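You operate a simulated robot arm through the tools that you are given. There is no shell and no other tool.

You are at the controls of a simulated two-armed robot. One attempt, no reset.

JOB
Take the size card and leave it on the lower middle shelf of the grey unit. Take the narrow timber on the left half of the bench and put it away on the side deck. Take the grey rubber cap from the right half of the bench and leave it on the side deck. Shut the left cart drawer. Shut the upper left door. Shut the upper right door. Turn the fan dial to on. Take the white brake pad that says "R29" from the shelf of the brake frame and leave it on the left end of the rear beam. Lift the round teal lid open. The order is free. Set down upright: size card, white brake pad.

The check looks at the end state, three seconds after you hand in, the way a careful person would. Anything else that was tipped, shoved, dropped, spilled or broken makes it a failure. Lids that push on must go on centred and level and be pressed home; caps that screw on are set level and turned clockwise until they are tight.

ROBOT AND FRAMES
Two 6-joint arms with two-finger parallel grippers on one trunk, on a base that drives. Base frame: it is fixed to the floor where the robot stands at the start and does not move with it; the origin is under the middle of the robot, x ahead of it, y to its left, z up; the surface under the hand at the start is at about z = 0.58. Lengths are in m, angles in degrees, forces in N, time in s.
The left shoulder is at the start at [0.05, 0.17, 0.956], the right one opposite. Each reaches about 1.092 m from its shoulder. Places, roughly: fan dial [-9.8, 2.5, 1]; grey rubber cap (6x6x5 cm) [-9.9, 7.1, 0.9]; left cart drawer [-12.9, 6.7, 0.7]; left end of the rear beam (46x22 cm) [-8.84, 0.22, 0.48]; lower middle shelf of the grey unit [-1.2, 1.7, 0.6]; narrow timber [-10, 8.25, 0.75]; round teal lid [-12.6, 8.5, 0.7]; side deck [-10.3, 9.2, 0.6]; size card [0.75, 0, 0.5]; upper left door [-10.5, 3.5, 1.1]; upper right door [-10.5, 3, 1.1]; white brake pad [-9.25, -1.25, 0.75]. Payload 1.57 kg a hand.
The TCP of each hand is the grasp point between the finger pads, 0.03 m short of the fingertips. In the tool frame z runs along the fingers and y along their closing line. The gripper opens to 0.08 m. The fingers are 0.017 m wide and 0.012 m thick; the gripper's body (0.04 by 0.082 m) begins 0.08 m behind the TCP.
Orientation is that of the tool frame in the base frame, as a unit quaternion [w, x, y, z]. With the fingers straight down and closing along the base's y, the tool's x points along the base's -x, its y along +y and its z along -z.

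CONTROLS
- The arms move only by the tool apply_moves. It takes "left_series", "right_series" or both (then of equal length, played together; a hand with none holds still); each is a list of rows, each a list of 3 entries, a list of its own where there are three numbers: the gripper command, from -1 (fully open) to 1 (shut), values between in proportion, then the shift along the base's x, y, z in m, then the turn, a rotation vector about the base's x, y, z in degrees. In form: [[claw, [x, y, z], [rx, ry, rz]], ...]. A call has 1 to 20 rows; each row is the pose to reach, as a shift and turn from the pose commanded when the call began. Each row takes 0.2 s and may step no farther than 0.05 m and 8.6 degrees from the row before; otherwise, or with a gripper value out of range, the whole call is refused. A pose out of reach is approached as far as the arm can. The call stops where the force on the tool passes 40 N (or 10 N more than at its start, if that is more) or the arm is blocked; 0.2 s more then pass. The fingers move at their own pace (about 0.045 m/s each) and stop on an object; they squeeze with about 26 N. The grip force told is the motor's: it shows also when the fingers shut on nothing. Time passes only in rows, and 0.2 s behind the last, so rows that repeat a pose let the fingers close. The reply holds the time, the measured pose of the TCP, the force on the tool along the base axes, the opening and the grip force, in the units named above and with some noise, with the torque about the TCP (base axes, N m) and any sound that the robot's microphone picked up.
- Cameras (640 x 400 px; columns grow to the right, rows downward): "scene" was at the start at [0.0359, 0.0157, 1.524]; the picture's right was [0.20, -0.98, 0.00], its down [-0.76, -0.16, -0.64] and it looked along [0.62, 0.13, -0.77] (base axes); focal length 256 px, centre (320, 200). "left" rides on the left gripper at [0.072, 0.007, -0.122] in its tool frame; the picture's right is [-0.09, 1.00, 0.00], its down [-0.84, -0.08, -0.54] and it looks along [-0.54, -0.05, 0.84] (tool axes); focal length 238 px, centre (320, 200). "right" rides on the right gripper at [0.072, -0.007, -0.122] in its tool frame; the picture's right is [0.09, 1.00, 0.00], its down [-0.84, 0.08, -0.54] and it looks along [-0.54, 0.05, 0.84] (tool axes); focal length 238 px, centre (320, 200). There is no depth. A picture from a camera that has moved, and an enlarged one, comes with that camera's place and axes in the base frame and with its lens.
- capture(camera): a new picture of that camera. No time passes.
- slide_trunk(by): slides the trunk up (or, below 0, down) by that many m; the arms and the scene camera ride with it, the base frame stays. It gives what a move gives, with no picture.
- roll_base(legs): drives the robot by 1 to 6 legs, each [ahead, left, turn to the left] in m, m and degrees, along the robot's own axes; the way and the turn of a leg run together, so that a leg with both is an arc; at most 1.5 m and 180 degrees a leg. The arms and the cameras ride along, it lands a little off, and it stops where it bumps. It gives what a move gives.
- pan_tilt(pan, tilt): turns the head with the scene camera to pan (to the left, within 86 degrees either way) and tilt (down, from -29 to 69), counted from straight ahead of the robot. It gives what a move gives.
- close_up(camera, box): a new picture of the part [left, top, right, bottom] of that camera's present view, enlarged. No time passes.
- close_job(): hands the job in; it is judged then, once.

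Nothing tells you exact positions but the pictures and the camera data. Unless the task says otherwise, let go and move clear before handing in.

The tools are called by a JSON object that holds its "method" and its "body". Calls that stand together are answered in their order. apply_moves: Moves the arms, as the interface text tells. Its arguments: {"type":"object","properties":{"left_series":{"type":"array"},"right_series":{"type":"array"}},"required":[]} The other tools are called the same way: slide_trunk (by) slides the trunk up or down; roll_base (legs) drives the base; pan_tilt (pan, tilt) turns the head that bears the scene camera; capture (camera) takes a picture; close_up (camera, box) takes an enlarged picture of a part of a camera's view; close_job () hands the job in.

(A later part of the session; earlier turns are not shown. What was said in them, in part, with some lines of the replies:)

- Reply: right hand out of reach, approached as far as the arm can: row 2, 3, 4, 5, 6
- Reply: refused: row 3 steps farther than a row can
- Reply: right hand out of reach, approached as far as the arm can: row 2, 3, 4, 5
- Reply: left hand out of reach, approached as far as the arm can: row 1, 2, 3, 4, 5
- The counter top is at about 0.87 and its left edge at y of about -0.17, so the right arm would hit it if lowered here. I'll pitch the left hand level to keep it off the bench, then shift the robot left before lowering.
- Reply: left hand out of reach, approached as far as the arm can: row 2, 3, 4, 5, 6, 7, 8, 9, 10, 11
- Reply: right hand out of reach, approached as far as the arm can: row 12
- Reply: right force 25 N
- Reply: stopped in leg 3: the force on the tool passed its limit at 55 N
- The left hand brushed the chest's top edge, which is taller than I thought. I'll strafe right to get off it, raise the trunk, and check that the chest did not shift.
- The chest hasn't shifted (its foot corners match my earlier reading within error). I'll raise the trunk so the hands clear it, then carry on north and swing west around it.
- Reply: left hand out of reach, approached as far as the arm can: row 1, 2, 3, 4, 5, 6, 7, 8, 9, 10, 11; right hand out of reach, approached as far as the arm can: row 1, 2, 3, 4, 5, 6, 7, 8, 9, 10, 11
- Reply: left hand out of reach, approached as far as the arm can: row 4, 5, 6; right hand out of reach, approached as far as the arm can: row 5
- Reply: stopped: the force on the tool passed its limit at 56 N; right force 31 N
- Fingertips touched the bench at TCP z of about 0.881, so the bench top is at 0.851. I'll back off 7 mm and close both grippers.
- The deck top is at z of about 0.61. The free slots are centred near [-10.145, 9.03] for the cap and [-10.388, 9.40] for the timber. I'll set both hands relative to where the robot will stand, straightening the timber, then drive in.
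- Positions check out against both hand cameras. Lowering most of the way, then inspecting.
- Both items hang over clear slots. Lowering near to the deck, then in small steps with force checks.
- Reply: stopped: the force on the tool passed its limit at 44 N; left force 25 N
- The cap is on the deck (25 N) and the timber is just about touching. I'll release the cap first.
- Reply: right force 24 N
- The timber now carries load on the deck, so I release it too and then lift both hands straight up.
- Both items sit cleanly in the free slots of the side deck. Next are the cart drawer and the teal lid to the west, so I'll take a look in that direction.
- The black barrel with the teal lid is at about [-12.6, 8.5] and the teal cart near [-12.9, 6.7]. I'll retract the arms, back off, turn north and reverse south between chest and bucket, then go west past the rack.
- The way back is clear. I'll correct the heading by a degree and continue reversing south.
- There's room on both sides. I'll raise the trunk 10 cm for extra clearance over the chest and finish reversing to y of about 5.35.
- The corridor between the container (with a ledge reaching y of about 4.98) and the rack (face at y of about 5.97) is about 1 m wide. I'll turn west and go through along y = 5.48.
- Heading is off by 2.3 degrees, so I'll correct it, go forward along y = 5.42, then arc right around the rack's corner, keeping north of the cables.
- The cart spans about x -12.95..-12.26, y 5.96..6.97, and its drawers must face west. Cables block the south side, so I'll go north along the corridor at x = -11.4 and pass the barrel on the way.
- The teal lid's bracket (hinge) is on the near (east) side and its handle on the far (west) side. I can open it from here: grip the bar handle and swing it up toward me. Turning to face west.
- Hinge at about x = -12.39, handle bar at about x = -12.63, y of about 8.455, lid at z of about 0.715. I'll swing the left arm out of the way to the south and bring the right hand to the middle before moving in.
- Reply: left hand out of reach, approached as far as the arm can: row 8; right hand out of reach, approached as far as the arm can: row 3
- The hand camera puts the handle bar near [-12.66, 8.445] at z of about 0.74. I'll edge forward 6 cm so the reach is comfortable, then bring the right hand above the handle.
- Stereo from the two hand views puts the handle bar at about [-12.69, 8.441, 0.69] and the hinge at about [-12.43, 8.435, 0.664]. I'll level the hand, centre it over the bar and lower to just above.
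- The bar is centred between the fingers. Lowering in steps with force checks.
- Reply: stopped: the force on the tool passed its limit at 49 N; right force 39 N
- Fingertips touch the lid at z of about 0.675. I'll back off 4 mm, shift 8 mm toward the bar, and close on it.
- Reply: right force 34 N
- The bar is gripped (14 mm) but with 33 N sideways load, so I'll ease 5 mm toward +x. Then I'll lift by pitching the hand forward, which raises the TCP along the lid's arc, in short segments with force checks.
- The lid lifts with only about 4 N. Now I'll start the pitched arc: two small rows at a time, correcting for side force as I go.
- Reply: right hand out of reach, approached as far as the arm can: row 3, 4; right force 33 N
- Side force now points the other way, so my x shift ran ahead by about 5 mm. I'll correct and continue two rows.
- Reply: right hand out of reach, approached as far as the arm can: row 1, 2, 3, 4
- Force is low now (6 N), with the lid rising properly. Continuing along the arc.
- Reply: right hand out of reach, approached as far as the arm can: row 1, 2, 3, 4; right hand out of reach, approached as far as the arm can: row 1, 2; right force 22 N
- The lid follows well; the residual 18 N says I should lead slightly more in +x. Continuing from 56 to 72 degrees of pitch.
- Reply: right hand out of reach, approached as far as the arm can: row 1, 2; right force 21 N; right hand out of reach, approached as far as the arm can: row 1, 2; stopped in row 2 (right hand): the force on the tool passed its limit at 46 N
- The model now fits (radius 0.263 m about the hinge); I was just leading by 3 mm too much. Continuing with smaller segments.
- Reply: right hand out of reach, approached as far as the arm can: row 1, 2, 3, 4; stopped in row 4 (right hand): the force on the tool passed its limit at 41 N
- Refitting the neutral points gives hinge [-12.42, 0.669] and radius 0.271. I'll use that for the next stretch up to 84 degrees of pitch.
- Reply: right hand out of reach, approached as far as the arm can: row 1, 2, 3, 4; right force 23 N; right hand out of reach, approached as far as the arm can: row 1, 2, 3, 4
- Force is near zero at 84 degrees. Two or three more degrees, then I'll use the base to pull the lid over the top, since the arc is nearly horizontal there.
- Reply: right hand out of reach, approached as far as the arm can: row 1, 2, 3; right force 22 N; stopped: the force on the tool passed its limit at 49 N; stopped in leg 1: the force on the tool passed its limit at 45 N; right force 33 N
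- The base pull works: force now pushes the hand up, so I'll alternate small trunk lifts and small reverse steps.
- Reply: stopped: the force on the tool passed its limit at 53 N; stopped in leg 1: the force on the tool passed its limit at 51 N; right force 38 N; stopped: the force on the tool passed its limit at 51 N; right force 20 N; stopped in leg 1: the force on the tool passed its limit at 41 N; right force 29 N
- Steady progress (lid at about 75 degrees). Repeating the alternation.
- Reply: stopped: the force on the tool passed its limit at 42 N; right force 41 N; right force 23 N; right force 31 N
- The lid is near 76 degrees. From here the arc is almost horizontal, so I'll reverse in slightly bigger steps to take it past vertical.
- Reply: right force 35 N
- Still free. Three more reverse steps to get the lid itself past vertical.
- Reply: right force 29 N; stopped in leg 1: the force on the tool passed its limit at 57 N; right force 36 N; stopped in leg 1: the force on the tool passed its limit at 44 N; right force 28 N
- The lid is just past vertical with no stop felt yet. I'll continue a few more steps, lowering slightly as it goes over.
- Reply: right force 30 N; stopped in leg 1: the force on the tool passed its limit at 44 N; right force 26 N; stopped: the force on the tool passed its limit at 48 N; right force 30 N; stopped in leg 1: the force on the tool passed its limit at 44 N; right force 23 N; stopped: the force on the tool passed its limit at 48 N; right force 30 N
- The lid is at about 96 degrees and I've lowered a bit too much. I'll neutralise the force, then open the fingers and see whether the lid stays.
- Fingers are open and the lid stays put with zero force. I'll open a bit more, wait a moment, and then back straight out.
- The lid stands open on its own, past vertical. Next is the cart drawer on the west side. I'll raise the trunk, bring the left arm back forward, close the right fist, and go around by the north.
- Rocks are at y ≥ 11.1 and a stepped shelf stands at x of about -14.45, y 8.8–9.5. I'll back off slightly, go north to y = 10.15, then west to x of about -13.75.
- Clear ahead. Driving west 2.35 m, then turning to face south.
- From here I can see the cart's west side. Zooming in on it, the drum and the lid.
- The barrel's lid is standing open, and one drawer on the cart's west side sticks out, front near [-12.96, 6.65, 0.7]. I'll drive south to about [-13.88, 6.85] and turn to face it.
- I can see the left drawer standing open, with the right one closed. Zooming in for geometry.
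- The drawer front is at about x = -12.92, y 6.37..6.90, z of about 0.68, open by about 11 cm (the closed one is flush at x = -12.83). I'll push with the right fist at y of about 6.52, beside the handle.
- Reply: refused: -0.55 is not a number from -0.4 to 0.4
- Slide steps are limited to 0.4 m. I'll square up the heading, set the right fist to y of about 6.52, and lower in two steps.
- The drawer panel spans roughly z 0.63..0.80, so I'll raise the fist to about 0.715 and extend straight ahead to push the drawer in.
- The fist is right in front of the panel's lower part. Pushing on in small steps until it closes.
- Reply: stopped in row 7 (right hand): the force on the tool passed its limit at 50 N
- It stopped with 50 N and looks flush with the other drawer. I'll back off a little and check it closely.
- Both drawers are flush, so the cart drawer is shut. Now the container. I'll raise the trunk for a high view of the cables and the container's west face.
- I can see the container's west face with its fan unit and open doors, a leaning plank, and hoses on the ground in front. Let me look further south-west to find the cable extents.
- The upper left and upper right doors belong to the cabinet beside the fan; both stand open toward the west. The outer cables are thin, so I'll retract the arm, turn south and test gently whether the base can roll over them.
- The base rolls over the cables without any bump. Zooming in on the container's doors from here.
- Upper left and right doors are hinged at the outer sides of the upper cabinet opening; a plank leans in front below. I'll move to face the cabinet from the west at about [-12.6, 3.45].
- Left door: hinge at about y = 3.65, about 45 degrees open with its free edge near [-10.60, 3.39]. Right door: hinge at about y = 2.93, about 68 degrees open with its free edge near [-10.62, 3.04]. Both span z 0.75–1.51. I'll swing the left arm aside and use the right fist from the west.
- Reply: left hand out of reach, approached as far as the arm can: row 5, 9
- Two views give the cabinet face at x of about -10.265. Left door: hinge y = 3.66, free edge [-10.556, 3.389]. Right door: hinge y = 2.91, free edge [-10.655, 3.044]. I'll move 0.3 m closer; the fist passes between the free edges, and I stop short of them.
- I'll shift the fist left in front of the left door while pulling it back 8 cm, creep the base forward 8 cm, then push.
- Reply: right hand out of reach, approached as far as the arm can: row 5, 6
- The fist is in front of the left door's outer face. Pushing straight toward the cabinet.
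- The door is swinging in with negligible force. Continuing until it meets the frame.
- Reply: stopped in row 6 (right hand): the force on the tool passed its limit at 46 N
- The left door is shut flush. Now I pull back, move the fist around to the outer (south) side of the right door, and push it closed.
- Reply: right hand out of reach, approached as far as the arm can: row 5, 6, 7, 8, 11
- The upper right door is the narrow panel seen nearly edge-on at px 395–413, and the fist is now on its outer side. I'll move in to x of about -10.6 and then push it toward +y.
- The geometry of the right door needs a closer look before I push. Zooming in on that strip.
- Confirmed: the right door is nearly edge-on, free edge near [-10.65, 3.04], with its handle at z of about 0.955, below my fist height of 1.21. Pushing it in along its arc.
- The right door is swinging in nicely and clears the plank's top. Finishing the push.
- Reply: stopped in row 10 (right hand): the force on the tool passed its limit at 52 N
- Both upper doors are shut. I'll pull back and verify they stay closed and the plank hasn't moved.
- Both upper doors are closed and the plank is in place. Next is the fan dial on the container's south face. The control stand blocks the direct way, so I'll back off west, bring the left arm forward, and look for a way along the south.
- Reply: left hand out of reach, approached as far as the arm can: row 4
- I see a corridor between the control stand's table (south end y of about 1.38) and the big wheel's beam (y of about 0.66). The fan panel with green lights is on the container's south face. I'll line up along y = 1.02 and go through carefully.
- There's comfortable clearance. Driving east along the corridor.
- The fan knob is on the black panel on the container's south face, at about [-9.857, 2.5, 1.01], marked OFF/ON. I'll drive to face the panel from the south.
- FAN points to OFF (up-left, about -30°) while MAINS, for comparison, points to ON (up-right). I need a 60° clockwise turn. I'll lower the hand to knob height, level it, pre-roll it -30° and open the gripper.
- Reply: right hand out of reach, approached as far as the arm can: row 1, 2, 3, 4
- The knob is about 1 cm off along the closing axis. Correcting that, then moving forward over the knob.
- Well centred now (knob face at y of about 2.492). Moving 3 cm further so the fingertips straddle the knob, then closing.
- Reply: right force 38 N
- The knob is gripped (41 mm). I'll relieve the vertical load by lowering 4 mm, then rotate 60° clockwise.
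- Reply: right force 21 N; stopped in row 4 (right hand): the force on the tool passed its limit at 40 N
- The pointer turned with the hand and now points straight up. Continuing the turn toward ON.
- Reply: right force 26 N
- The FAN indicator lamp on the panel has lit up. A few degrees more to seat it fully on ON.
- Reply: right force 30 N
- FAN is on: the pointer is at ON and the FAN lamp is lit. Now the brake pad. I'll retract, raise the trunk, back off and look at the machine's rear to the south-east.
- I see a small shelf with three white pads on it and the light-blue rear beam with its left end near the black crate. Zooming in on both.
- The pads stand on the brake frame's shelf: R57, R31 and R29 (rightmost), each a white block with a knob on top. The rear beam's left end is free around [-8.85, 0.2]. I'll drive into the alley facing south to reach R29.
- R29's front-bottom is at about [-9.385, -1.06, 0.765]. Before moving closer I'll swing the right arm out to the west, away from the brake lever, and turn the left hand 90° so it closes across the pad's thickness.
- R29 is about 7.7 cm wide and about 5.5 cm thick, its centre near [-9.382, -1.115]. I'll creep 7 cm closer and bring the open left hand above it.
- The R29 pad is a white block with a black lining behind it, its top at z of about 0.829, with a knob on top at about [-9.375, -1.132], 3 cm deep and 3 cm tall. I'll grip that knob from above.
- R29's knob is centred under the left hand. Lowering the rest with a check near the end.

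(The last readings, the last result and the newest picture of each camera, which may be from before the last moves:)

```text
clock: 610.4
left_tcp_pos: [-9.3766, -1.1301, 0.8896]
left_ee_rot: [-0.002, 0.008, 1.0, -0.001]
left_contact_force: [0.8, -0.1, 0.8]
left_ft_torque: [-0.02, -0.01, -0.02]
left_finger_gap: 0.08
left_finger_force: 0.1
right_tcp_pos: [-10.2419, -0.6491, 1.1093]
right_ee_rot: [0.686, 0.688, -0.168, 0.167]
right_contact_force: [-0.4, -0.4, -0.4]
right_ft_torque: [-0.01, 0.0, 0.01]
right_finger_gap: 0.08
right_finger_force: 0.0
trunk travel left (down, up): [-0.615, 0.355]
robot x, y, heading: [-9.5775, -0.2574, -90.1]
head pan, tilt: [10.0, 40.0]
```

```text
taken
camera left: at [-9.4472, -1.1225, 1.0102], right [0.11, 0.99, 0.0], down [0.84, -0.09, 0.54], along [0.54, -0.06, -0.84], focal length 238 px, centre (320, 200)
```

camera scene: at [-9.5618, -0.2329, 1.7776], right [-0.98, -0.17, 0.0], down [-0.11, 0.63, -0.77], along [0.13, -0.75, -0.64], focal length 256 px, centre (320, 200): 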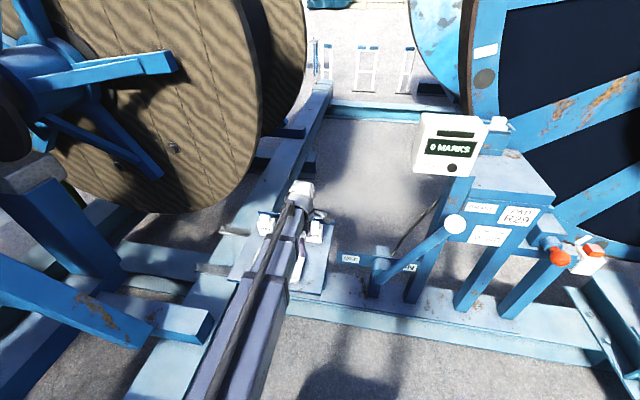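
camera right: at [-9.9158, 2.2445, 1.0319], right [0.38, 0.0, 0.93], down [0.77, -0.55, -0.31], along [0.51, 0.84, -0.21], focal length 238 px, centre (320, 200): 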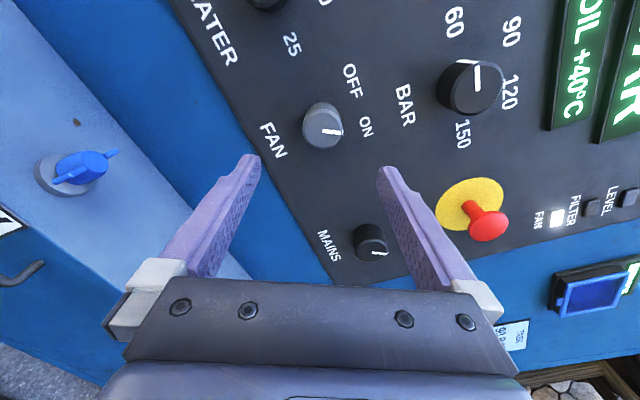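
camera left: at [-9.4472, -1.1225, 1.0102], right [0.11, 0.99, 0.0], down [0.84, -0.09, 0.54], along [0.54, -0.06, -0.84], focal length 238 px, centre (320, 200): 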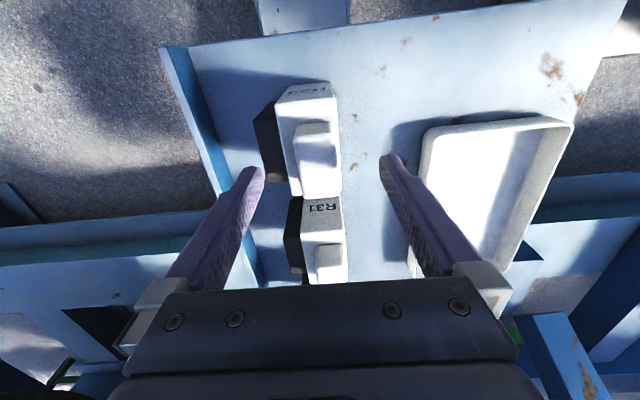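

{"method": "apply_moves", "body": {"left_series": [[-1, [-0.005, 0, 0], [0, 0, 0]]]}}

{"method": "slide_trunk", "body": {"by": -0.022}}

{"method": "capture", "body": {"camera": "left"}}

{"method": "close_up", "body": {"camera": "scene", "box": [280, 130, 370, 230]}}

```text
clock: 610.8
left_tcp_pos: [-9.3812, -1.1309, 0.8896]
left_ee_rot: [0.0, 0.008, 1.0, -0.001]
left_contact_force: [0.3, 0.3, -0.9]
left_ft_torque: [-0.02, 0.0, 0.0]
left_finger_gap: 0.0797
left_finger_force: 0.1
right_tcp_pos: [-10.2426, -0.6491, 1.1082]
right_ee_rot: [0.686, 0.688, -0.169, 0.166]
right_contact_force: [0.4, 0.2, -0.6]
right_ft_torque: [0.01, 0.01, 0.05]
right_finger_gap: 0.08
right_finger_force: 0.0
trunk travel left (down, up): [-0.615, 0.355]
robot x, y, heading: [-9.5792, -0.2533, -90.1]
head pan, tilt: [10.0, 40.0]
```

```text
clock: 611.5
left_tcp_pos: [-9.3804, -1.1302, 0.868]
left_ee_rot: [0.0, 0.007, 1.0, -0.001]
left_contact_force: [0.0, -0.1, -0.4]
left_ft_torque: [0.03, 0.02, -0.01]
left_finger_gap: 0.08
left_finger_force: 0.0
right_tcp_pos: [-10.2421, -0.6488, 1.0857]
right_ee_rot: [0.686, 0.687, -0.17, 0.166]
right_contact_force: [-0.6, 1.0, -0.1]
right_ft_torque: [0.01, 0.01, 0.0]
right_finger_gap: 0.0798
right_finger_force: 0.1
trunk travel left (down, up): [-0.593, 0.377]
robot x, y, heading: [-9.579, -0.2558, -89.8]
head pan, tilt: [10.0, 40.0]
```

```text
taken
camera left: at [-9.4522, -1.1233, 0.9881], right [0.11, 0.99, 0.0], down [0.84, -0.09, 0.54], along [0.54, -0.06, -0.84], focal length 238 px, centre (320, 200)
```

left: 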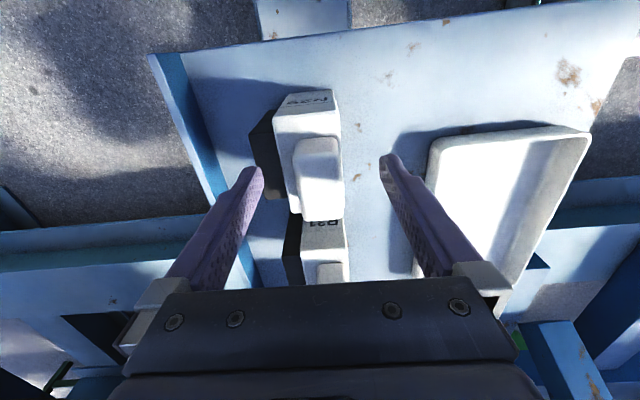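

```text
4.00 times, centred on (325, 180) of scene
camera zoom: at [-9.5619, -0.2994, 1.5606], right [-0.98, -0.17, 0.0], down [-0.11, 0.63, -0.77], along [0.13, -0.75, -0.64], focal length 1025 px, centre (300, 280)
```

zoom: 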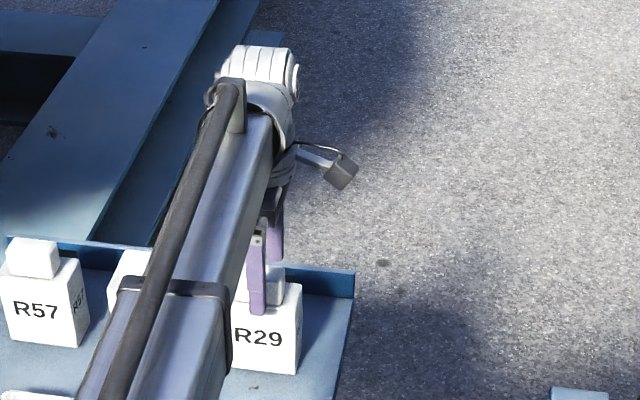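

The fingertips straddle the knob. I'll go down a few more millimetres with a force check and close.

{"method": "slide_trunk", "body": {"by": -0.007}}

{"method": "apply_moves", "body": {"left_series": [[0, [0, 0, 0], [0, 0, 0]], [0.6, [0, 0, 0], [0, 0, 0]], [1, [0, 0, 0], [0, 0, 0]], [1, [0, 0, 0], [0, 0, 0]], [1, [0, 0, 0], [0, 0, 0]], [1, [0, 0, 0], [0, 0, 0]]]}}

{"method": "capture", "body": {"camera": "left"}}

```text
clock: 612.1
left_tcp_pos: [-9.3797, -1.1313, 0.8607]
left_ee_rot: [0.0, 0.008, 1.0, -0.001]
left_contact_force: [-0.1, -0.1, -0.2]
left_ft_torque: [0.0, 0.02, 0.02]
left_finger_gap: 0.0798
left_finger_force: 0.1
right_tcp_pos: [-10.2418, -0.6489, 1.0787]
right_ee_rot: [0.686, 0.687, -0.169, 0.167]
right_contact_force: [0.3, 0.0, -0.1]
right_ft_torque: [-0.01, 0.01, -0.02]
right_finger_gap: 0.0798
right_finger_force: 0.1
trunk travel left (down, up): [-0.586, 0.384]
robot x, y, heading: [-9.5772, -0.2556, -90.1]
head pan, tilt: [10.0, 40.0]
```

```text
clock: 613.5
left_tcp_pos: [-9.3806, -1.131, 0.8611]
left_ee_rot: [0.0, 0.008, 1.0, -0.001]
left_contact_force: [-1.6, -2.6, 1.1]
left_ft_torque: [-0.16, 0.13, 0.04]
left_finger_gap: 0.0298
left_finger_force: 26.1
right_tcp_pos: [-10.2427, -0.6502, 1.0796]
right_ee_rot: [0.686, 0.688, -0.169, 0.166]
right_contact_force: [-0.1, 0.0, 0.2]
right_ft_torque: [-0.03, 0.0, 0.0]
right_finger_gap: 0.08
right_finger_force: 0.1
trunk travel left (down, up): [-0.586, 0.384]
robot x, y, heading: [-9.5765, -0.2567, -90.1]
head pan, tilt: [10.0, 40.0]
```

```text
taken
camera left: at [-9.4524, -1.1236, 0.981], right [0.11, 0.99, 0.0], down [0.84, -0.09, 0.54], along [0.54, -0.06, -0.84], focal length 238 px, centre (320, 200)
```

left: 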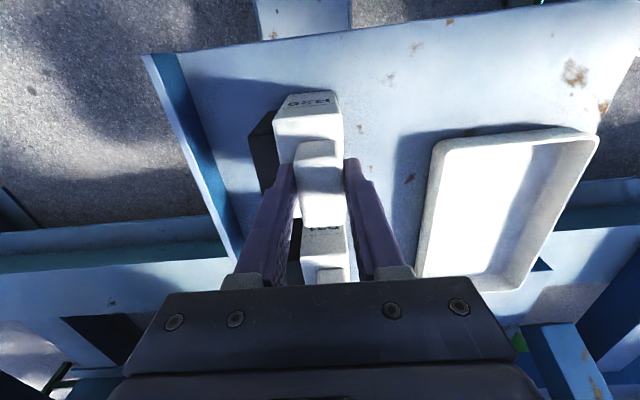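

Knob gripped (30 mm). Lifting gently.

{"method": "slide_trunk", "body": {"by": 0.04}}

{"method": "capture", "body": {"camera": "left"}}

{"method": "slide_trunk", "body": {"by": 0.22}}

{"method": "close_up", "body": {"camera": "scene", "box": [230, 120, 390, 290]}}

```text
clock: 614.3
left_tcp_pos: [-9.3811, -1.1327, 0.8992]
left_ee_rot: [0.0, 0.008, 1.0, 0.0]
left_contact_force: [-0.2, -0.3, -7.9]
left_ft_torque: [0.11, 0.04, 0.05]
left_finger_gap: 0.0297
left_finger_force: 26.1
right_tcp_pos: [-10.2418, -0.6493, 1.1195]
right_ee_rot: [0.686, 0.688, -0.17, 0.166]
right_contact_force: [0.5, 0.2, -0.4]
right_ft_torque: [0.02, 0.02, -0.01]
right_finger_gap: 0.0801
right_finger_force: 0.0
trunk travel left (down, up): [-0.626, 0.344]
robot x, y, heading: [-9.5801, -0.2532, -90.1]
head pan, tilt: [10.0, 40.0]
```

```text
taken
camera left: at [-9.4521, -1.124, 1.0204], right [0.11, 0.99, 0.0], down [0.84, -0.09, 0.54], along [0.54, -0.06, -0.84], focal length 238 px, centre (320, 200)
```

left: 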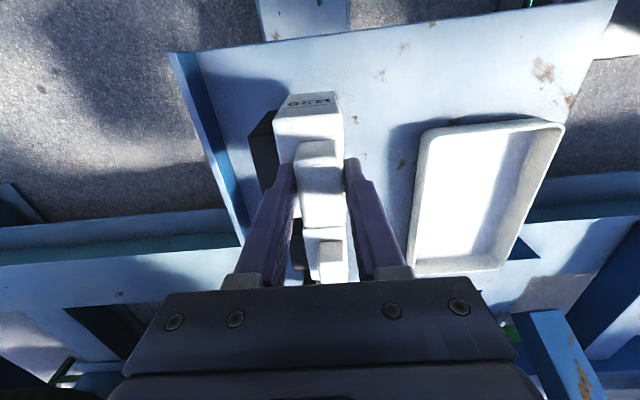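

```text
clock: 616.6
left_tcp_pos: [-9.3799, -1.1317, 1.1207]
left_ee_rot: [-0.001, 0.008, 1.0, 0.0]
left_contact_force: [-0.2, -0.1, -8.5]
left_ft_torque: [0.1, 0.04, -0.02]
left_finger_gap: 0.0294
left_finger_force: 25.9
right_tcp_pos: [-10.2417, -0.65, 1.3392]
right_ee_rot: [0.686, 0.688, -0.17, 0.166]
right_contact_force: [0.5, 0.1, -0.1]
right_ft_torque: [0.01, 0.01, -0.01]
right_finger_gap: 0.08
right_finger_force: 0.0
trunk travel left (down, up): [-0.846, 0.124]
robot x, y, heading: [-9.5785, -0.2592, -89.8]
head pan, tilt: [10.0, 40.0]
```

```text
2.35 times, centred on (310, 205) of scene
camera zoom: at [-9.5618, -0.3007, 1.8135], right [-0.98, -0.17, 0.0], down [-0.11, 0.63, -0.77], along [0.13, -0.75, -0.64], focal length 603 px, centre (344, 188)
```

zoom: 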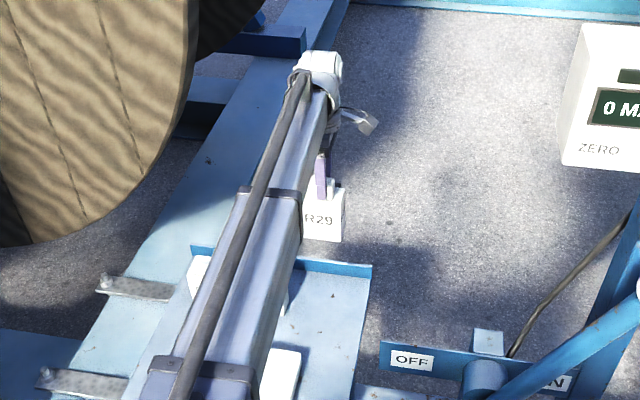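

R29 is lifted cleanly (about 8 N). I'll retract it, back up to y of about 0.08 and turn to face the rear beam's left end.

{"method": "apply_moves", "body": {"left_series": [[1, [0, 0.045, 0], [0, 0, 0]], [1, [0, 0.09, 0], [0, 0, 0]], [1, [0, 0.135, 0], [0, 0, 0]], [1, [0, 0.18, 0], [0, 0, 0]], [1, [0, 0.22, 0], [0, 0, 0]]]}}

{"method": "roll_base", "body": {"legs": [[-0.34, 0, 0], [0, 0, 90]]}}

{"method": "pan_tilt", "body": {"pan": 0, "tilt": 45}}

{"method": "capture", "body": {"camera": "scene"}}

{"method": "capture", "body": {"camera": "left"}}

```text
clock: 617.8
left_tcp_pos: [-9.3828, -0.9121, 1.12]
left_ee_rot: [-0.001, 0.008, 1.0, -0.001]
left_contact_force: [-0.6, -0.1, -7.9]
left_ft_torque: [0.06, 0.04, -0.05]
left_finger_gap: 0.0297
left_finger_force: 25.8
right_tcp_pos: [-10.2424, -0.6485, 1.3402]
right_ee_rot: [0.686, 0.687, -0.17, 0.167]
right_contact_force: [1.5, -0.2, -0.4]
right_ft_torque: [-0.02, 0.01, -0.01]
right_finger_gap: 0.0799
right_finger_force: 0.0
trunk travel left (down, up): [-0.846, 0.124]
robot x, y, heading: [-9.5784, -0.2581, -89.9]
head pan, tilt: [10.0, 40.0]
```

```text
clock: 623.9
left_tcp_pos: [-8.9229, 0.2913, 1.1189]
left_ee_rot: [0.0, -0.706, 0.709, 0.0]
left_contact_force: [-0.6, -1.0, -7.5]
left_ft_torque: [-0.04, 0.08, 0.01]
left_finger_gap: 0.0297
left_finger_force: 25.9
right_tcp_pos: [-9.178, -0.5698, 1.3391]
right_ee_rot: [0.364, 0.604, 0.37, 0.605]
right_contact_force: [0.6, -0.2, 0.1]
right_ft_torque: [0.0, 0.01, 0.01]
right_finger_gap: 0.0801
right_finger_force: 0.1
trunk travel left (down, up): [-0.846, 0.124]
robot x, y, heading: [-9.5794, 0.088, 0.7]
head pan, tilt: [10.0, 40.0]
```

```text
clock: 624.6
left_tcp_pos: [-8.9229, 0.2914, 1.1201]
left_ee_rot: [-0.001, -0.705, 0.709, -0.001]
left_contact_force: [-0.8, -0.5, -7.2]
left_ft_torque: [-0.06, 0.12, 0.03]
left_finger_gap: 0.03
left_finger_force: 25.9
right_tcp_pos: [-9.1786, -0.5716, 1.3402]
right_ee_rot: [0.363, 0.605, 0.37, 0.605]
right_contact_force: [-0.5, -0.1, 0.0]
right_ft_torque: [0.0, 0.03, 0.03]
right_finger_gap: 0.08
right_finger_force: 0.0
trunk travel left (down, up): [-0.846, 0.124]
robot x, y, heading: [-9.5769, 0.0878, 0.2]
head pan, tilt: [0.0, 45.0]
```

```text
taken
camera scene: at [-9.5357, 0.0905, 1.8064], right [0.01, -1.0, 0.0], down [-0.71, -0.01, -0.71], along [0.71, 0.01, -0.71], focal length 256 px, centre (320, 200)
```

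scene: 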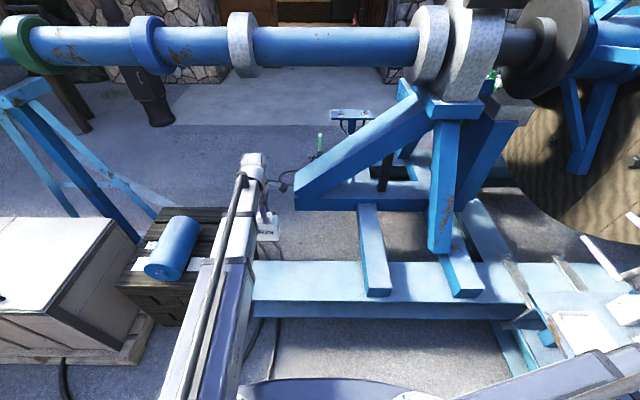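

```text
taken
camera left: at [-8.9303, 0.219, 1.2408], right [-1.0, 0.1, 0.0], down [0.08, 0.84, 0.54], along [0.05, 0.54, -0.84], focal length 238 px, centre (320, 200)
```

left: 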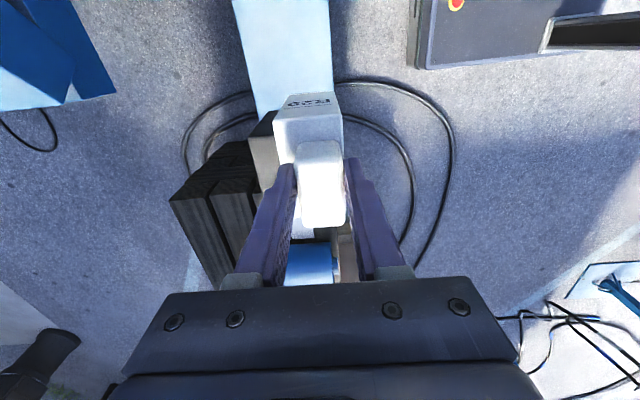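

The beam runs along y at x -8.96..-8.71, top at z of about 0.46. I'll move R29 over the middle of its left end at about [-8.84, 0.22] and lower.

{"method": "apply_moves", "body": {"left_series": [[1, [0.03, -0.025, 0], [0, 0, 0]], [1, [0.06, -0.05, 0], [0, 0, 0]], [1, [0.083, -0.071, 0], [0, 0, 0]]]}}

{"method": "slide_trunk", "body": {"by": -0.33}}

{"method": "capture", "body": {"camera": "left"}}

{"method": "capture", "body": {"camera": "scene"}}

```text
clock: 625.4
left_tcp_pos: [-8.838, 0.2187, 1.1197]
left_ee_rot: [0.0, -0.705, 0.709, 0.0]
left_contact_force: [-0.1, -0.3, -8.0]
left_ft_torque: [-0.03, 0.11, 0.0]
left_finger_gap: 0.03
left_finger_force: 25.9
right_tcp_pos: [-9.178, -0.5711, 1.3388]
right_ee_rot: [0.363, 0.605, 0.37, 0.604]
right_contact_force: [0.1, 0.4, -0.4]
right_ft_torque: [-0.01, -0.04, 0.02]
right_finger_gap: 0.0799
right_finger_force: 0.1
trunk travel left (down, up): [-0.846, 0.124]
robot x, y, heading: [-9.5778, 0.0919, 0.6]
head pan, tilt: [0.0, 45.0]
```

```text
clock: 628.7
left_tcp_pos: [-8.8397, 0.2208, 0.7907]
left_ee_rot: [0.0, -0.705, 0.709, -0.001]
left_contact_force: [-1.1, 0.8, -7.9]
left_ft_torque: [-0.07, 0.1, 0.0]
left_finger_gap: 0.0296
left_finger_force: 26.3
right_tcp_pos: [-9.1797, -0.5707, 1.0089]
right_ee_rot: [0.363, 0.604, 0.37, 0.605]
right_contact_force: [0.5, 0.7, 1.2]
right_ft_torque: [-0.02, -0.03, 0.03]
right_finger_gap: 0.08
right_finger_force: 0.0
trunk travel left (down, up): [-0.516, 0.454]
robot x, y, heading: [-9.5778, 0.0857, 0.7]
head pan, tilt: [0.0, 45.0]
```

```text
taken
camera left: at [-8.8461, 0.148, 0.9107], right [-1.0, 0.1, 0.0], down [0.08, 0.84, 0.54], along [0.05, 0.54, -0.84], focal length 238 px, centre (320, 200)
```

left: 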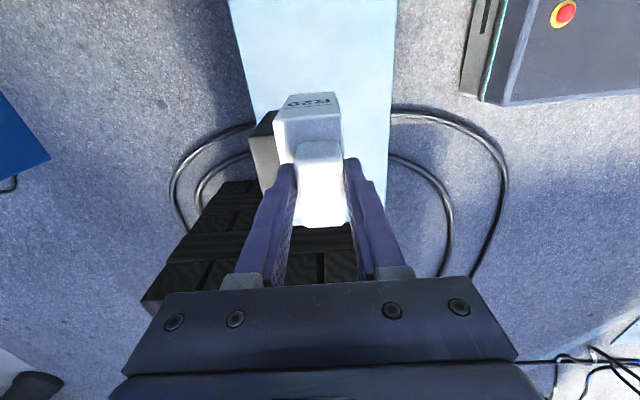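

```text
taken
camera scene: at [-9.5359, 0.0903, 1.4764], right [0.01, -1.0, 0.0], down [-0.71, -0.01, -0.71], along [0.71, 0.01, -0.71], focal length 256 px, centre (320, 200)
```

scene: 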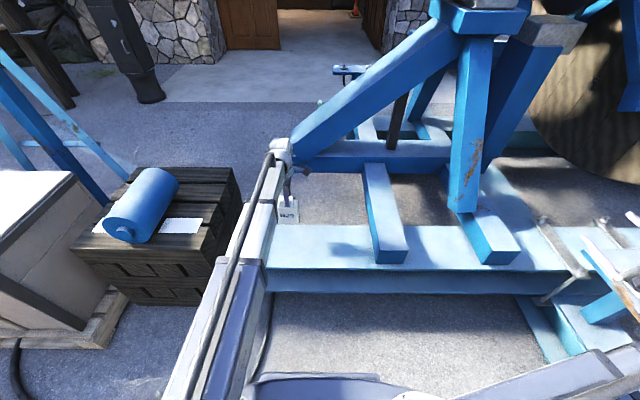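

The pad is centred over the beam (top z of about 0.475). Lowering close, then stepping down with force checks.

{"method": "slide_trunk", "body": {"by": -0.155}}

{"method": "close_up", "body": {"camera": "scene", "box": [230, 120, 350, 290]}}

{"method": "slide_trunk", "body": {"by": -0.01}}

```text
clock: 630.5
left_tcp_pos: [-8.8393, 0.2203, 0.6352]
left_ee_rot: [-0.001, -0.705, 0.709, -0.001]
left_contact_force: [-0.2, 0.1, -8.0]
left_ft_torque: [-0.06, 0.1, 0.02]
left_finger_gap: 0.03
left_finger_force: 26.1
right_tcp_pos: [-9.1786, -0.5712, 0.8536]
right_ee_rot: [0.364, 0.604, 0.369, 0.605]
right_contact_force: [0.1, -0.4, 0.4]
right_ft_torque: [-0.03, -0.03, 0.03]
right_finger_gap: 0.08
right_finger_force: 0.0
trunk travel left (down, up): [-0.361, 0.609]
robot x, y, heading: [-9.5776, 0.0892, 0.5]
head pan, tilt: [0.0, 45.0]
```

```text
2.35 times, centred on (290, 205) of scene
camera zoom: at [-9.5359, 0.0903, 1.3214], right [0.01, -1.0, 0.0], down [-0.71, -0.01, -0.71], along [0.71, 0.01, -0.71], focal length 603 px, centre (391, 188)
```

zoom: 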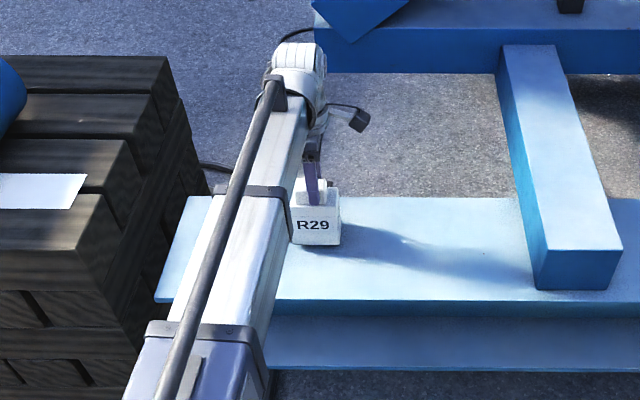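

```text
clock: 631.0
left_tcp_pos: [-8.8383, 0.2199, 0.6252]
left_ee_rot: [0.0, -0.705, 0.709, 0.0]
left_contact_force: [0.4, -0.4, -7.2]
left_ft_torque: [-0.09, 0.11, 0.0]
left_finger_gap: 0.0297
left_finger_force: 26.1
right_tcp_pos: [-9.1783, -0.5705, 0.8451]
right_ee_rot: [0.363, 0.605, 0.37, 0.604]
right_contact_force: [0.4, 0.5, 0.5]
right_ft_torque: [0.0, -0.02, 0.0]
right_finger_gap: 0.08
right_finger_force: 0.2
trunk travel left (down, up): [-0.351, 0.619]
robot x, y, heading: [-9.576, 0.0877, 0.6]
head pan, tilt: [0.0, 45.0]
```

{"method": "slide_trunk", "body": {"by": -0.006}}

{"method": "slide_trunk", "body": {"by": -0.005}}

{"method": "slide_trunk", "body": {"by": -0.004}}

{"method": "close_up", "body": {"camera": "scene", "box": [260, 160, 340, 240]}}

```text
clock: 631.6
left_tcp_pos: [-8.8403, 0.2195, 0.6198]
left_ee_rot: [0.0, -0.705, 0.709, -0.001]
left_contact_force: [1.9, 0.3, 12.9]
left_ft_torque: [-0.2, 0.12, 0.0]
left_finger_gap: 0.0297
left_finger_force: 25.9
right_tcp_pos: [-9.1806, -0.5714, 0.8391]
right_ee_rot: [0.364, 0.604, 0.37, 0.605]
right_contact_force: [0.6, -1.3, 0.1]
right_ft_torque: [0.02, 0.0, -0.03]
right_finger_gap: 0.0798
right_finger_force: 0.1
trunk travel left (down, up): [-0.345, 0.625]
robot x, y, heading: [-9.576, 0.0904, 0.8]
head pan, tilt: [0.0, 45.0]
```

```text
clock: 632.1
left_tcp_pos: [-8.8393, 0.2193, 0.6142]
left_ee_rot: [0.002, -0.705, 0.709, -0.002]
left_contact_force: [6.0, 0.4, 21.9]
left_ft_torque: [0.04, -0.04, 0.06]
left_finger_gap: 0.0298
left_finger_force: 26.1
right_tcp_pos: [-9.1811, -0.5703, 0.8345]
right_ee_rot: [0.365, 0.604, 0.368, 0.605]
right_contact_force: [0.2, -0.5, 0.3]
right_ft_torque: [0.0, -0.01, -0.03]
right_finger_gap: 0.08
right_finger_force: 0.1
trunk travel left (down, up): [-0.34, 0.63]
robot x, y, heading: [-9.5821, 0.0884, 0.6]
head pan, tilt: [0.0, 45.0]
```

```text
clock: 632.7
left_tcp_pos: [-8.8397, 0.2202, 0.612]
left_ee_rot: [0.001, -0.705, 0.709, -0.001]
left_contact_force: [6.9, 0.7, 35.0]
left_ft_torque: [0.02, -0.12, 0.0]
left_finger_gap: 0.0296
left_finger_force: 26.2
right_tcp_pos: [-9.1797, -0.5702, 0.8301]
right_ee_rot: [0.365, 0.604, 0.369, 0.605]
right_contact_force: [0.8, -0.8, -0.7]
right_ft_torque: [0.01, 0.0, 0.04]
right_finger_gap: 0.0801
right_finger_force: 0.1
trunk travel left (down, up): [-0.336, 0.634]
robot x, y, heading: [-9.5796, 0.0887, 0.6]
head pan, tilt: [0.0, 45.0]
```

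```text
5.00 times, centred on (300, 200) of scene
camera zoom: at [-9.5389, 0.0897, 1.2967], right [0.01, -1.0, 0.0], down [-0.71, -0.01, -0.71], along [0.71, 0.01, -0.71], focal length 1282 px, centre (420, 200)
```

zoom: 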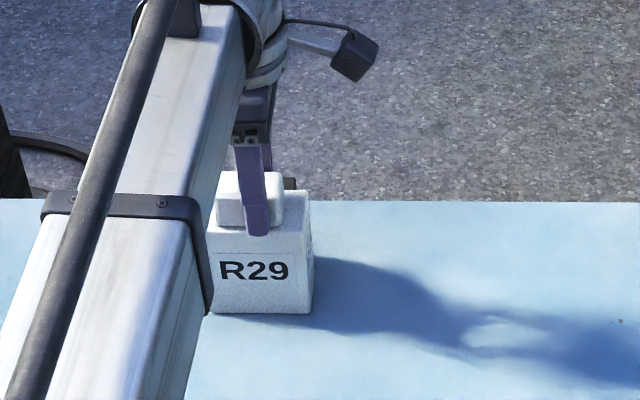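

R29 is standing on the beam with load. I'll ease up slightly, then open the gripper.

{"method": "slide_trunk", "body": {"by": 0.005}}

{"method": "apply_moves", "body": {"left_series": [[0.5, [0, 0, 0], [0, 0, 0]], [0, [0, 0, 0], [0, 0, 0]], [-0.5, [0, 0, 0], [0, 0, 0]], [-1, [0, 0, 0], [0, 0, 0]], [-1, [0, 0, 0], [0, 0, 0]], [-1, [0, 0, 0], [0, 0, 0]]]}}

{"method": "capture", "body": {"camera": "left"}}

{"method": "close_up", "body": {"camera": "scene", "box": [260, 160, 340, 240]}}

```text
clock: 633.2
left_tcp_pos: [-8.84, 0.2203, 0.614]
left_ee_rot: [0.0, -0.706, 0.709, -0.001]
left_contact_force: [-0.5, -0.4, -7.4]
left_ft_torque: [-0.04, 0.09, 0.02]
left_finger_gap: 0.03
left_finger_force: 26.2
right_tcp_pos: [-9.1781, -0.5699, 0.8339]
right_ee_rot: [0.363, 0.605, 0.37, 0.605]
right_contact_force: [-0.8, -0.1, 0.4]
right_ft_torque: [0.01, -0.01, -0.02]
right_finger_gap: 0.08
right_finger_force: 0.0
trunk travel left (down, up): [-0.341, 0.629]
robot x, y, heading: [-9.5816, 0.0882, 0.6]
head pan, tilt: [0.0, 45.0]
```

```text
clock: 634.6
left_tcp_pos: [-8.8382, 0.2191, 0.6155]
left_ee_rot: [0.0, -0.706, 0.709, -0.002]
left_contact_force: [-0.7, -0.2, 0.2]
left_ft_torque: [0.02, -0.03, 0.0]
left_finger_gap: 0.0802
left_finger_force: 0.1
right_tcp_pos: [-9.179, -0.5704, 0.8337]
right_ee_rot: [0.364, 0.605, 0.369, 0.605]
right_contact_force: [0.3, -0.7, 0.6]
right_ft_torque: [-0.05, -0.01, -0.01]
right_finger_gap: 0.0798
right_finger_force: 0.0
trunk travel left (down, up): [-0.341, 0.629]
robot x, y, heading: [-9.5769, 0.088, 0.4]
head pan, tilt: [0.0, 45.0]
```

```text
taken
camera left: at [-8.8465, 0.1479, 0.7361], right [-1.0, 0.1, 0.0], down [0.08, 0.84, 0.54], along [0.05, 0.54, -0.84], focal length 238 px, centre (320, 200)
```

left: 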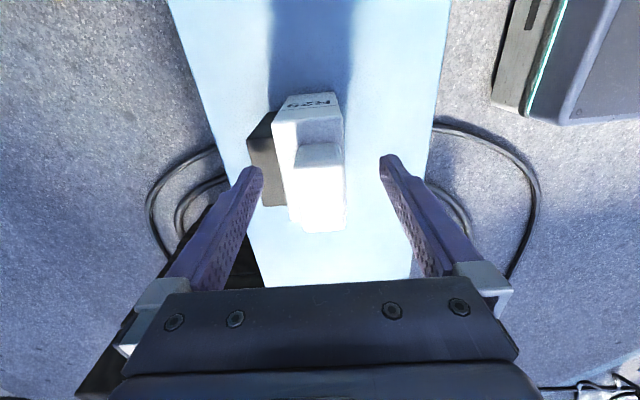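

```text
5.00 times, centred on (300, 200) of scene
camera zoom: at [-9.5365, 0.0902, 1.3014], right [0.01, -1.0, 0.0], down [-0.71, -0.01, -0.71], along [0.71, 0.01, -0.71], focal length 1282 px, centre (420, 200)
```

zoom: 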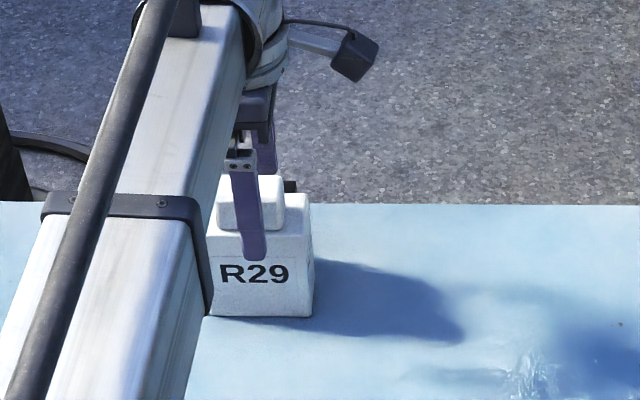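

R29 stands upright on the beam. Lifting the hand straight up and away, then checking.

{"method": "slide_trunk", "body": {"by": 0.15}}

{"method": "slide_trunk", "body": {"by": 0.3}}

{"method": "roll_base", "body": {"legs": [[-0.35, 0, 0]]}}

{"method": "pan_tilt", "body": {"pan": 0, "tilt": 40}}

{"method": "capture", "body": {"camera": "scene"}}

{"method": "close_up", "body": {"camera": "scene", "box": [200, 120, 400, 260]}}

{"method": "pan_tilt", "body": {"pan": -60, "tilt": 30}}

{"method": "capture", "body": {"camera": "scene"}}

```text
clock: 636.4
left_tcp_pos: [-8.8393, 0.2199, 0.7652]
left_ee_rot: [-0.001, -0.706, 0.709, -0.002]
left_contact_force: [-0.3, 0.7, -0.4]
left_ft_torque: [0.01, 0.01, 0.03]
left_finger_gap: 0.08
left_finger_force: 0.1
right_tcp_pos: [-9.1792, -0.5711, 0.9855]
right_ee_rot: [0.365, 0.604, 0.37, 0.605]
right_contact_force: [0.6, 0.2, -0.2]
right_ft_torque: [0.01, -0.01, -0.04]
right_finger_gap: 0.08
right_finger_force: 0.1
trunk travel left (down, up): [-0.491, 0.479]
robot x, y, heading: [-9.576, 0.0895, 0.4]
head pan, tilt: [0.0, 45.0]
```

```text
clock: 639.4
left_tcp_pos: [-8.8393, 0.2196, 1.0647]
left_ee_rot: [0.0, -0.705, 0.709, -0.001]
left_contact_force: [0.3, -0.1, -0.4]
left_ft_torque: [-0.01, -0.02, 0.0]
left_finger_gap: 0.0798
left_finger_force: 0.2
right_tcp_pos: [-9.1784, -0.571, 1.2838]
right_ee_rot: [0.364, 0.605, 0.369, 0.605]
right_contact_force: [0.7, 0.3, -0.6]
right_ft_torque: [0.07, 0.01, 0.0]
right_finger_gap: 0.0801
right_finger_force: 0.1
trunk travel left (down, up): [-0.791, 0.179]
robot x, y, heading: [-9.5818, 0.0877, 0.4]
head pan, tilt: [0.0, 45.0]
```

```text
clock: 641.6
left_tcp_pos: [-9.1841, 0.2156, 1.0658]
left_ee_rot: [0.0, -0.704, 0.71, -0.001]
left_contact_force: [-0.2, 0.0, -0.1]
left_ft_torque: [0.0, -0.03, -0.01]
left_finger_gap: 0.08
left_finger_force: 0.0
right_tcp_pos: [-9.527, -0.5735, 1.2843]
right_ee_rot: [0.365, 0.605, 0.369, 0.604]
right_contact_force: [0.2, 0.1, 0.5]
right_ft_torque: [0.01, -0.01, -0.02]
right_finger_gap: 0.08
right_finger_force: 0.1
trunk travel left (down, up): [-0.791, 0.179]
robot x, y, heading: [-9.9239, 0.0834, 0.3]
head pan, tilt: [0.0, 45.0]
```

```text
clock: 642.3
left_tcp_pos: [-9.1843, 0.2151, 1.0663]
left_ee_rot: [0.0, -0.704, 0.71, 0.0]
left_contact_force: [-0.2, 0.2, -0.5]
left_ft_torque: [0.0, 0.02, 0.02]
left_finger_gap: 0.0799
left_finger_force: 0.2
right_tcp_pos: [-9.5265, -0.5747, 1.2858]
right_ee_rot: [0.366, 0.605, 0.368, 0.604]
right_contact_force: [-0.8, -0.1, -0.1]
right_ft_torque: [0.0, 0.0, 0.01]
right_finger_gap: 0.0801
right_finger_force: 0.0
trunk travel left (down, up): [-0.791, 0.179]
robot x, y, heading: [-9.9273, 0.0864, 0.5]
head pan, tilt: [0.0, 40.0]
```

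```text
taken
camera scene: at [-9.8773, 0.0874, 1.7586], right [0.01, -1.0, 0.0], down [-0.64, 0.0, -0.77], along [0.77, 0.0, -0.64], focal length 256 px, centre (320, 200)
```

scene: 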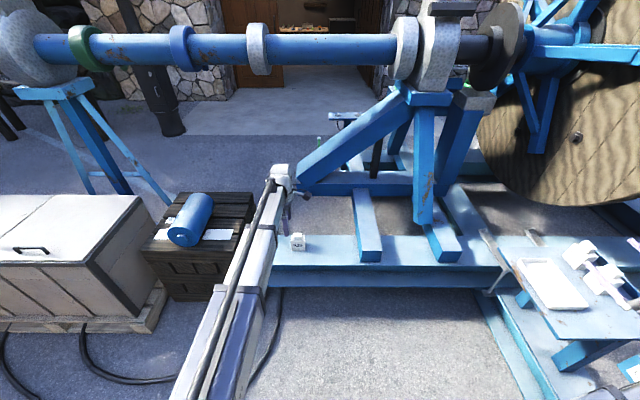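

```text
2.86 times, centred on (300, 190) of scene
camera zoom: at [-9.8773, 0.0874, 1.7586], right [0.01, -1.0, 0.0], down [-0.64, 0.0, -0.77], along [0.77, 0.0, -0.64], focal length 732 px, centre (377, 229)
```

zoom: 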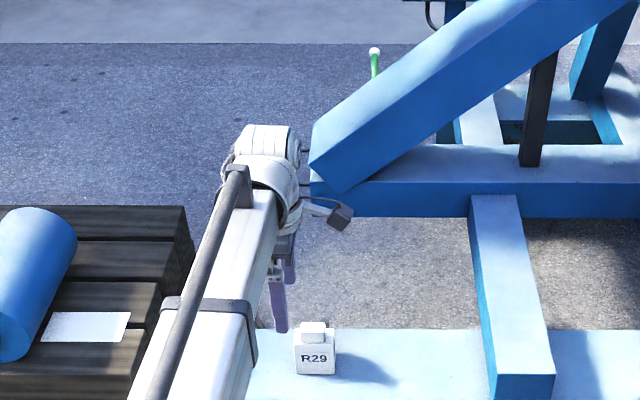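

```text
clock: 643.6
left_tcp_pos: [-9.1839, 0.2146, 1.0659]
left_ee_rot: [-0.001, -0.704, 0.71, -0.001]
left_contact_force: [0.2, 0.7, 0.7]
left_ft_torque: [-0.01, 0.01, 0.0]
left_finger_gap: 0.0799
left_finger_force: 0.1
right_tcp_pos: [-9.5262, -0.5745, 1.2841]
right_ee_rot: [0.365, 0.605, 0.369, 0.605]
right_contact_force: [0.8, 0.3, -0.3]
right_ft_torque: [0.0, -0.02, -0.03]
right_finger_gap: 0.0799
right_finger_force: 0.1
trunk travel left (down, up): [-0.791, 0.179]
robot x, y, heading: [-9.9239, 0.0908, 0.2]
head pan, tilt: [-60.0, 30.0]
```

```text
taken
camera scene: at [-9.9169, 0.0089, 1.774], right [-0.86, -0.51, 0.0], down [-0.25, 0.43, -0.87], along [0.44, -0.75, -0.5], focal length 256 px, centre (320, 200)
```

scene: 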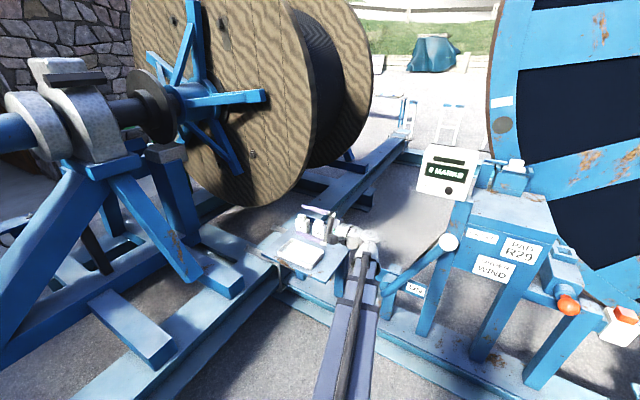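

R29 stands upright on the beam's left end. As a last check I'll look at the shelf's remaining pads and back the arms clear.

{"method": "roll_base", "body": {"legs": [[-0.3, 0.45, 0]]}}

{"method": "pan_tilt", "body": {"pan": -50, "tilt": 25}}

{"method": "capture", "body": {"camera": "scene"}}

{"method": "close_up", "body": {"camera": "scene", "box": [200, 130, 420, 290]}}

{"method": "pan_tilt", "body": {"pan": 0, "tilt": 30}}

{"method": "close_up", "body": {"camera": "scene", "box": [240, 140, 440, 300]}}

```text
clock: 646.7
left_tcp_pos: [-9.4814, 0.6566, 1.0655]
left_ee_rot: [0.0, -0.699, 0.715, -0.001]
left_contact_force: [0.2, 0.2, -0.3]
left_ft_torque: [0.0, 0.0, 0.01]
left_finger_gap: 0.0798
left_finger_force: 0.1
right_tcp_pos: [-9.8346, -0.1264, 1.2848]
right_ee_rot: [0.369, 0.607, 0.365, 0.602]
right_contact_force: [-0.5, 0.2, 1.4]
right_ft_torque: [0.01, 0.0, 0.0]
right_finger_gap: 0.0799
right_finger_force: 0.0
trunk travel left (down, up): [-0.791, 0.179]
robot x, y, heading: [-10.2232, 0.5395, -0.1]
head pan, tilt: [-60.0, 30.0]
```

```text
clock: 647.4
left_tcp_pos: [-9.4813, 0.6571, 1.0648]
left_ee_rot: [0.0, -0.699, 0.715, -0.001]
left_contact_force: [0.2, 0.9, -0.1]
left_ft_torque: [0.03, 0.03, 0.01]
left_finger_gap: 0.0798
left_finger_force: 0.0
right_tcp_pos: [-9.8331, -0.1281, 1.2844]
right_ee_rot: [0.369, 0.608, 0.364, 0.602]
right_contact_force: [-0.8, 0.5, 0.4]
right_ft_torque: [-0.04, -0.02, 0.0]
right_finger_gap: 0.0802
right_finger_force: 0.0
trunk travel left (down, up): [-0.791, 0.179]
robot x, y, heading: [-10.2211, 0.5376, -0.4]
head pan, tilt: [-50.0, 25.0]
```

```text
taken
camera scene: at [-10.2029, 0.4681, 1.7819], right [-0.77, -0.64, 0.0], down [-0.27, 0.33, -0.91], along [0.58, -0.7, -0.42], focal length 256 px, centre (320, 200)
```

scene: 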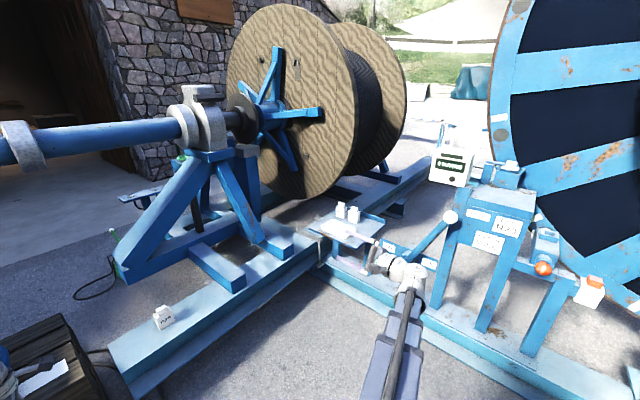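

```text
2.50 times, centred on (310, 210) of scene
camera zoom: at [-10.2029, 0.4681, 1.7819], right [-0.77, -0.64, 0.0], down [-0.27, 0.33, -0.91], along [0.58, -0.7, -0.42], focal length 641 px, centre (345, 175)
```

zoom: 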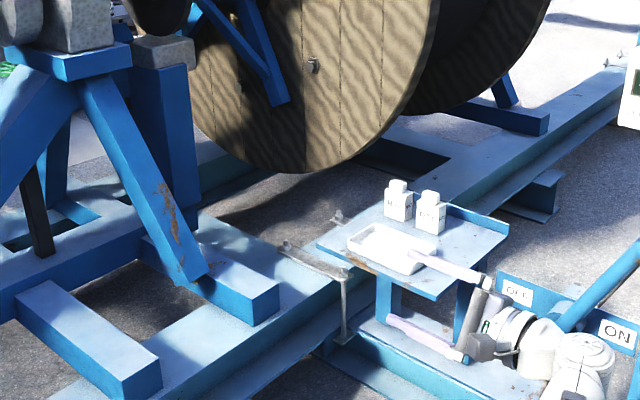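

```text
clock: 648.6
left_tcp_pos: [-9.4817, 0.656, 1.0659]
left_ee_rot: [0.0, -0.7, 0.714, -0.001]
left_contact_force: [0.3, -0.5, -0.8]
left_ft_torque: [0.02, -0.02, 0.01]
left_finger_gap: 0.0798
left_finger_force: 0.1
right_tcp_pos: [-9.8329, -0.1276, 1.2844]
right_ee_rot: [0.37, 0.607, 0.364, 0.602]
right_contact_force: [0.3, -1.3, -0.3]
right_ft_torque: [-0.04, 0.0, -0.02]
right_finger_gap: 0.0802
right_finger_force: 0.1
trunk travel left (down, up): [-0.791, 0.179]
robot x, y, heading: [-10.2254, 0.539, -0.6]
head pan, tilt: [0.0, 30.0]
```

```text
2.50 times, centred on (340, 220) of scene
camera zoom: at [-10.1712, 0.5386, 1.774], right [-0.01, -1.0, 0.0], down [-0.5, 0.0, -0.87], along [0.87, -0.01, -0.5], focal length 641 px, centre (270, 150)
```

zoom: 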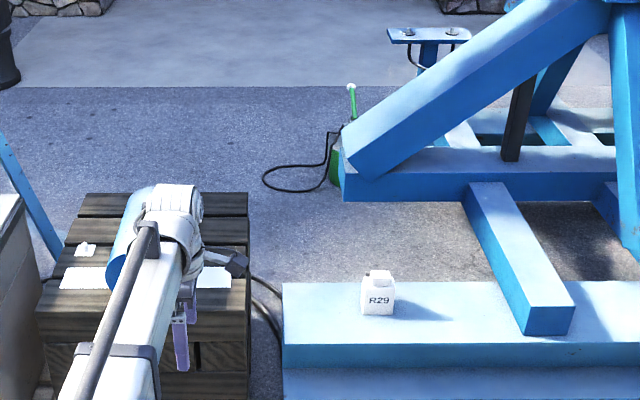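

The other two pads stand untouched and R29 is in place. One last look north to confirm the lid, drawer and doors from a distance.

{"method": "pan_tilt", "body": {"pan": 86, "tilt": 5}}

{"method": "capture", "body": {"camera": "scene"}}

{"method": "close_up", "body": {"camera": "scene", "box": [120, 150, 300, 290]}}

```text
clock: 650.2
left_tcp_pos: [-9.4814, 0.6566, 1.0662]
left_ee_rot: [0.0, -0.699, 0.715, -0.002]
left_contact_force: [-0.2, -0.2, -0.2]
left_ft_torque: [-0.03, 0.04, 0.05]
left_finger_gap: 0.0799
left_finger_force: 0.0
right_tcp_pos: [-9.8346, -0.1273, 1.2855]
right_ee_rot: [0.369, 0.608, 0.363, 0.602]
right_contact_force: [0.1, 0.4, 0.2]
right_ft_torque: [-0.01, -0.04, 0.01]
right_finger_gap: 0.0801
right_finger_force: 0.1
trunk travel left (down, up): [-0.791, 0.179]
robot x, y, heading: [-10.224, 0.5398, -0.2]
head pan, tilt: [85.9, 5.0]
```

```text
taken
camera scene: at [-10.2544, 0.6309, 1.8144], right [1.0, -0.08, 0.0], down [-0.01, -0.09, -1.0], along [0.08, 0.99, -0.09], focal length 256 px, centre (320, 200)
```

scene: 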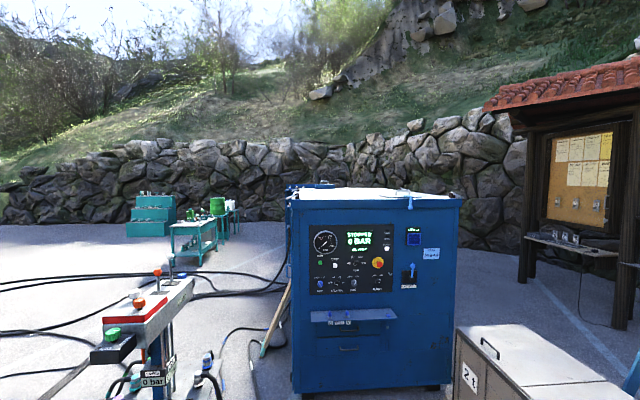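

```text
2.86 times, centred on (210, 220) of scene
camera zoom: at [-10.2544, 0.6309, 1.8144], right [1.0, -0.08, 0.0], down [-0.01, -0.09, -1.0], along [0.08, 0.99, -0.09], focal length 732 px, centre (634, 143)
```

zoom: 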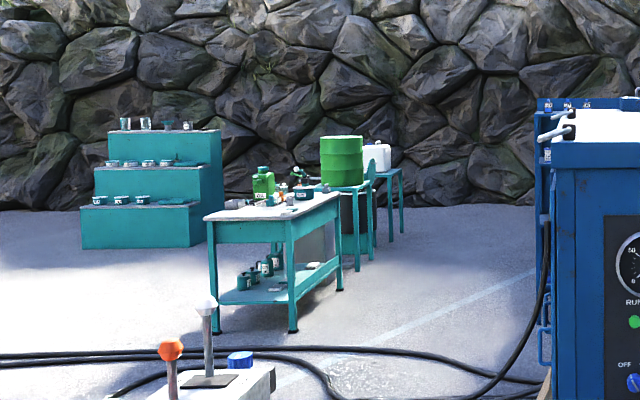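

The drawer sits flush on the cart, the lid still stands up next to the drum, and the fan lamp was lit. All nine items are done and both hands are empty and clear, so I'm handing in.

{"method": "close_job", "body": {}}

```text
The job is handed in.
```

I finished all nine items and handed the job in; I haven't seen the checker's verdict.

- **Size card:** it stands upright on the lower middle shelf of the grey unit, left of the grey bin.
- **Narrow timber and grey rubber cap:** both are on the side deck, each in a free slot between the timbers already there. I took the "narrow timber" to be the 25 cm piece with orange ends, the only one lying at the given spot.
- **Left cart drawer:** shut, flush with the other drawer.
- **Upper left and upper right doors:** both shut. The plank leaning below them did not move.
- **Fan dial:** turned to ON, and the FAN lamp on the panel lit.
- **Brake pad R29:** it stands upright on the left end of the rear beam. R57 and R31 are still in place on the shelf.
- **Round teal lid:** open just past vertical. It stays up by itself and was still up when I looked last.

**Bump:** while driving past, the left hand bumped the edge of the tall wood-and-blue chest near the container at about 55 N. I measured the chest's feet afterwards and it had not moved noticeably. I also drove over the cables lying on the ground around the container. The base was never stopped by them, but I did not check afterwards whether any had shifted.
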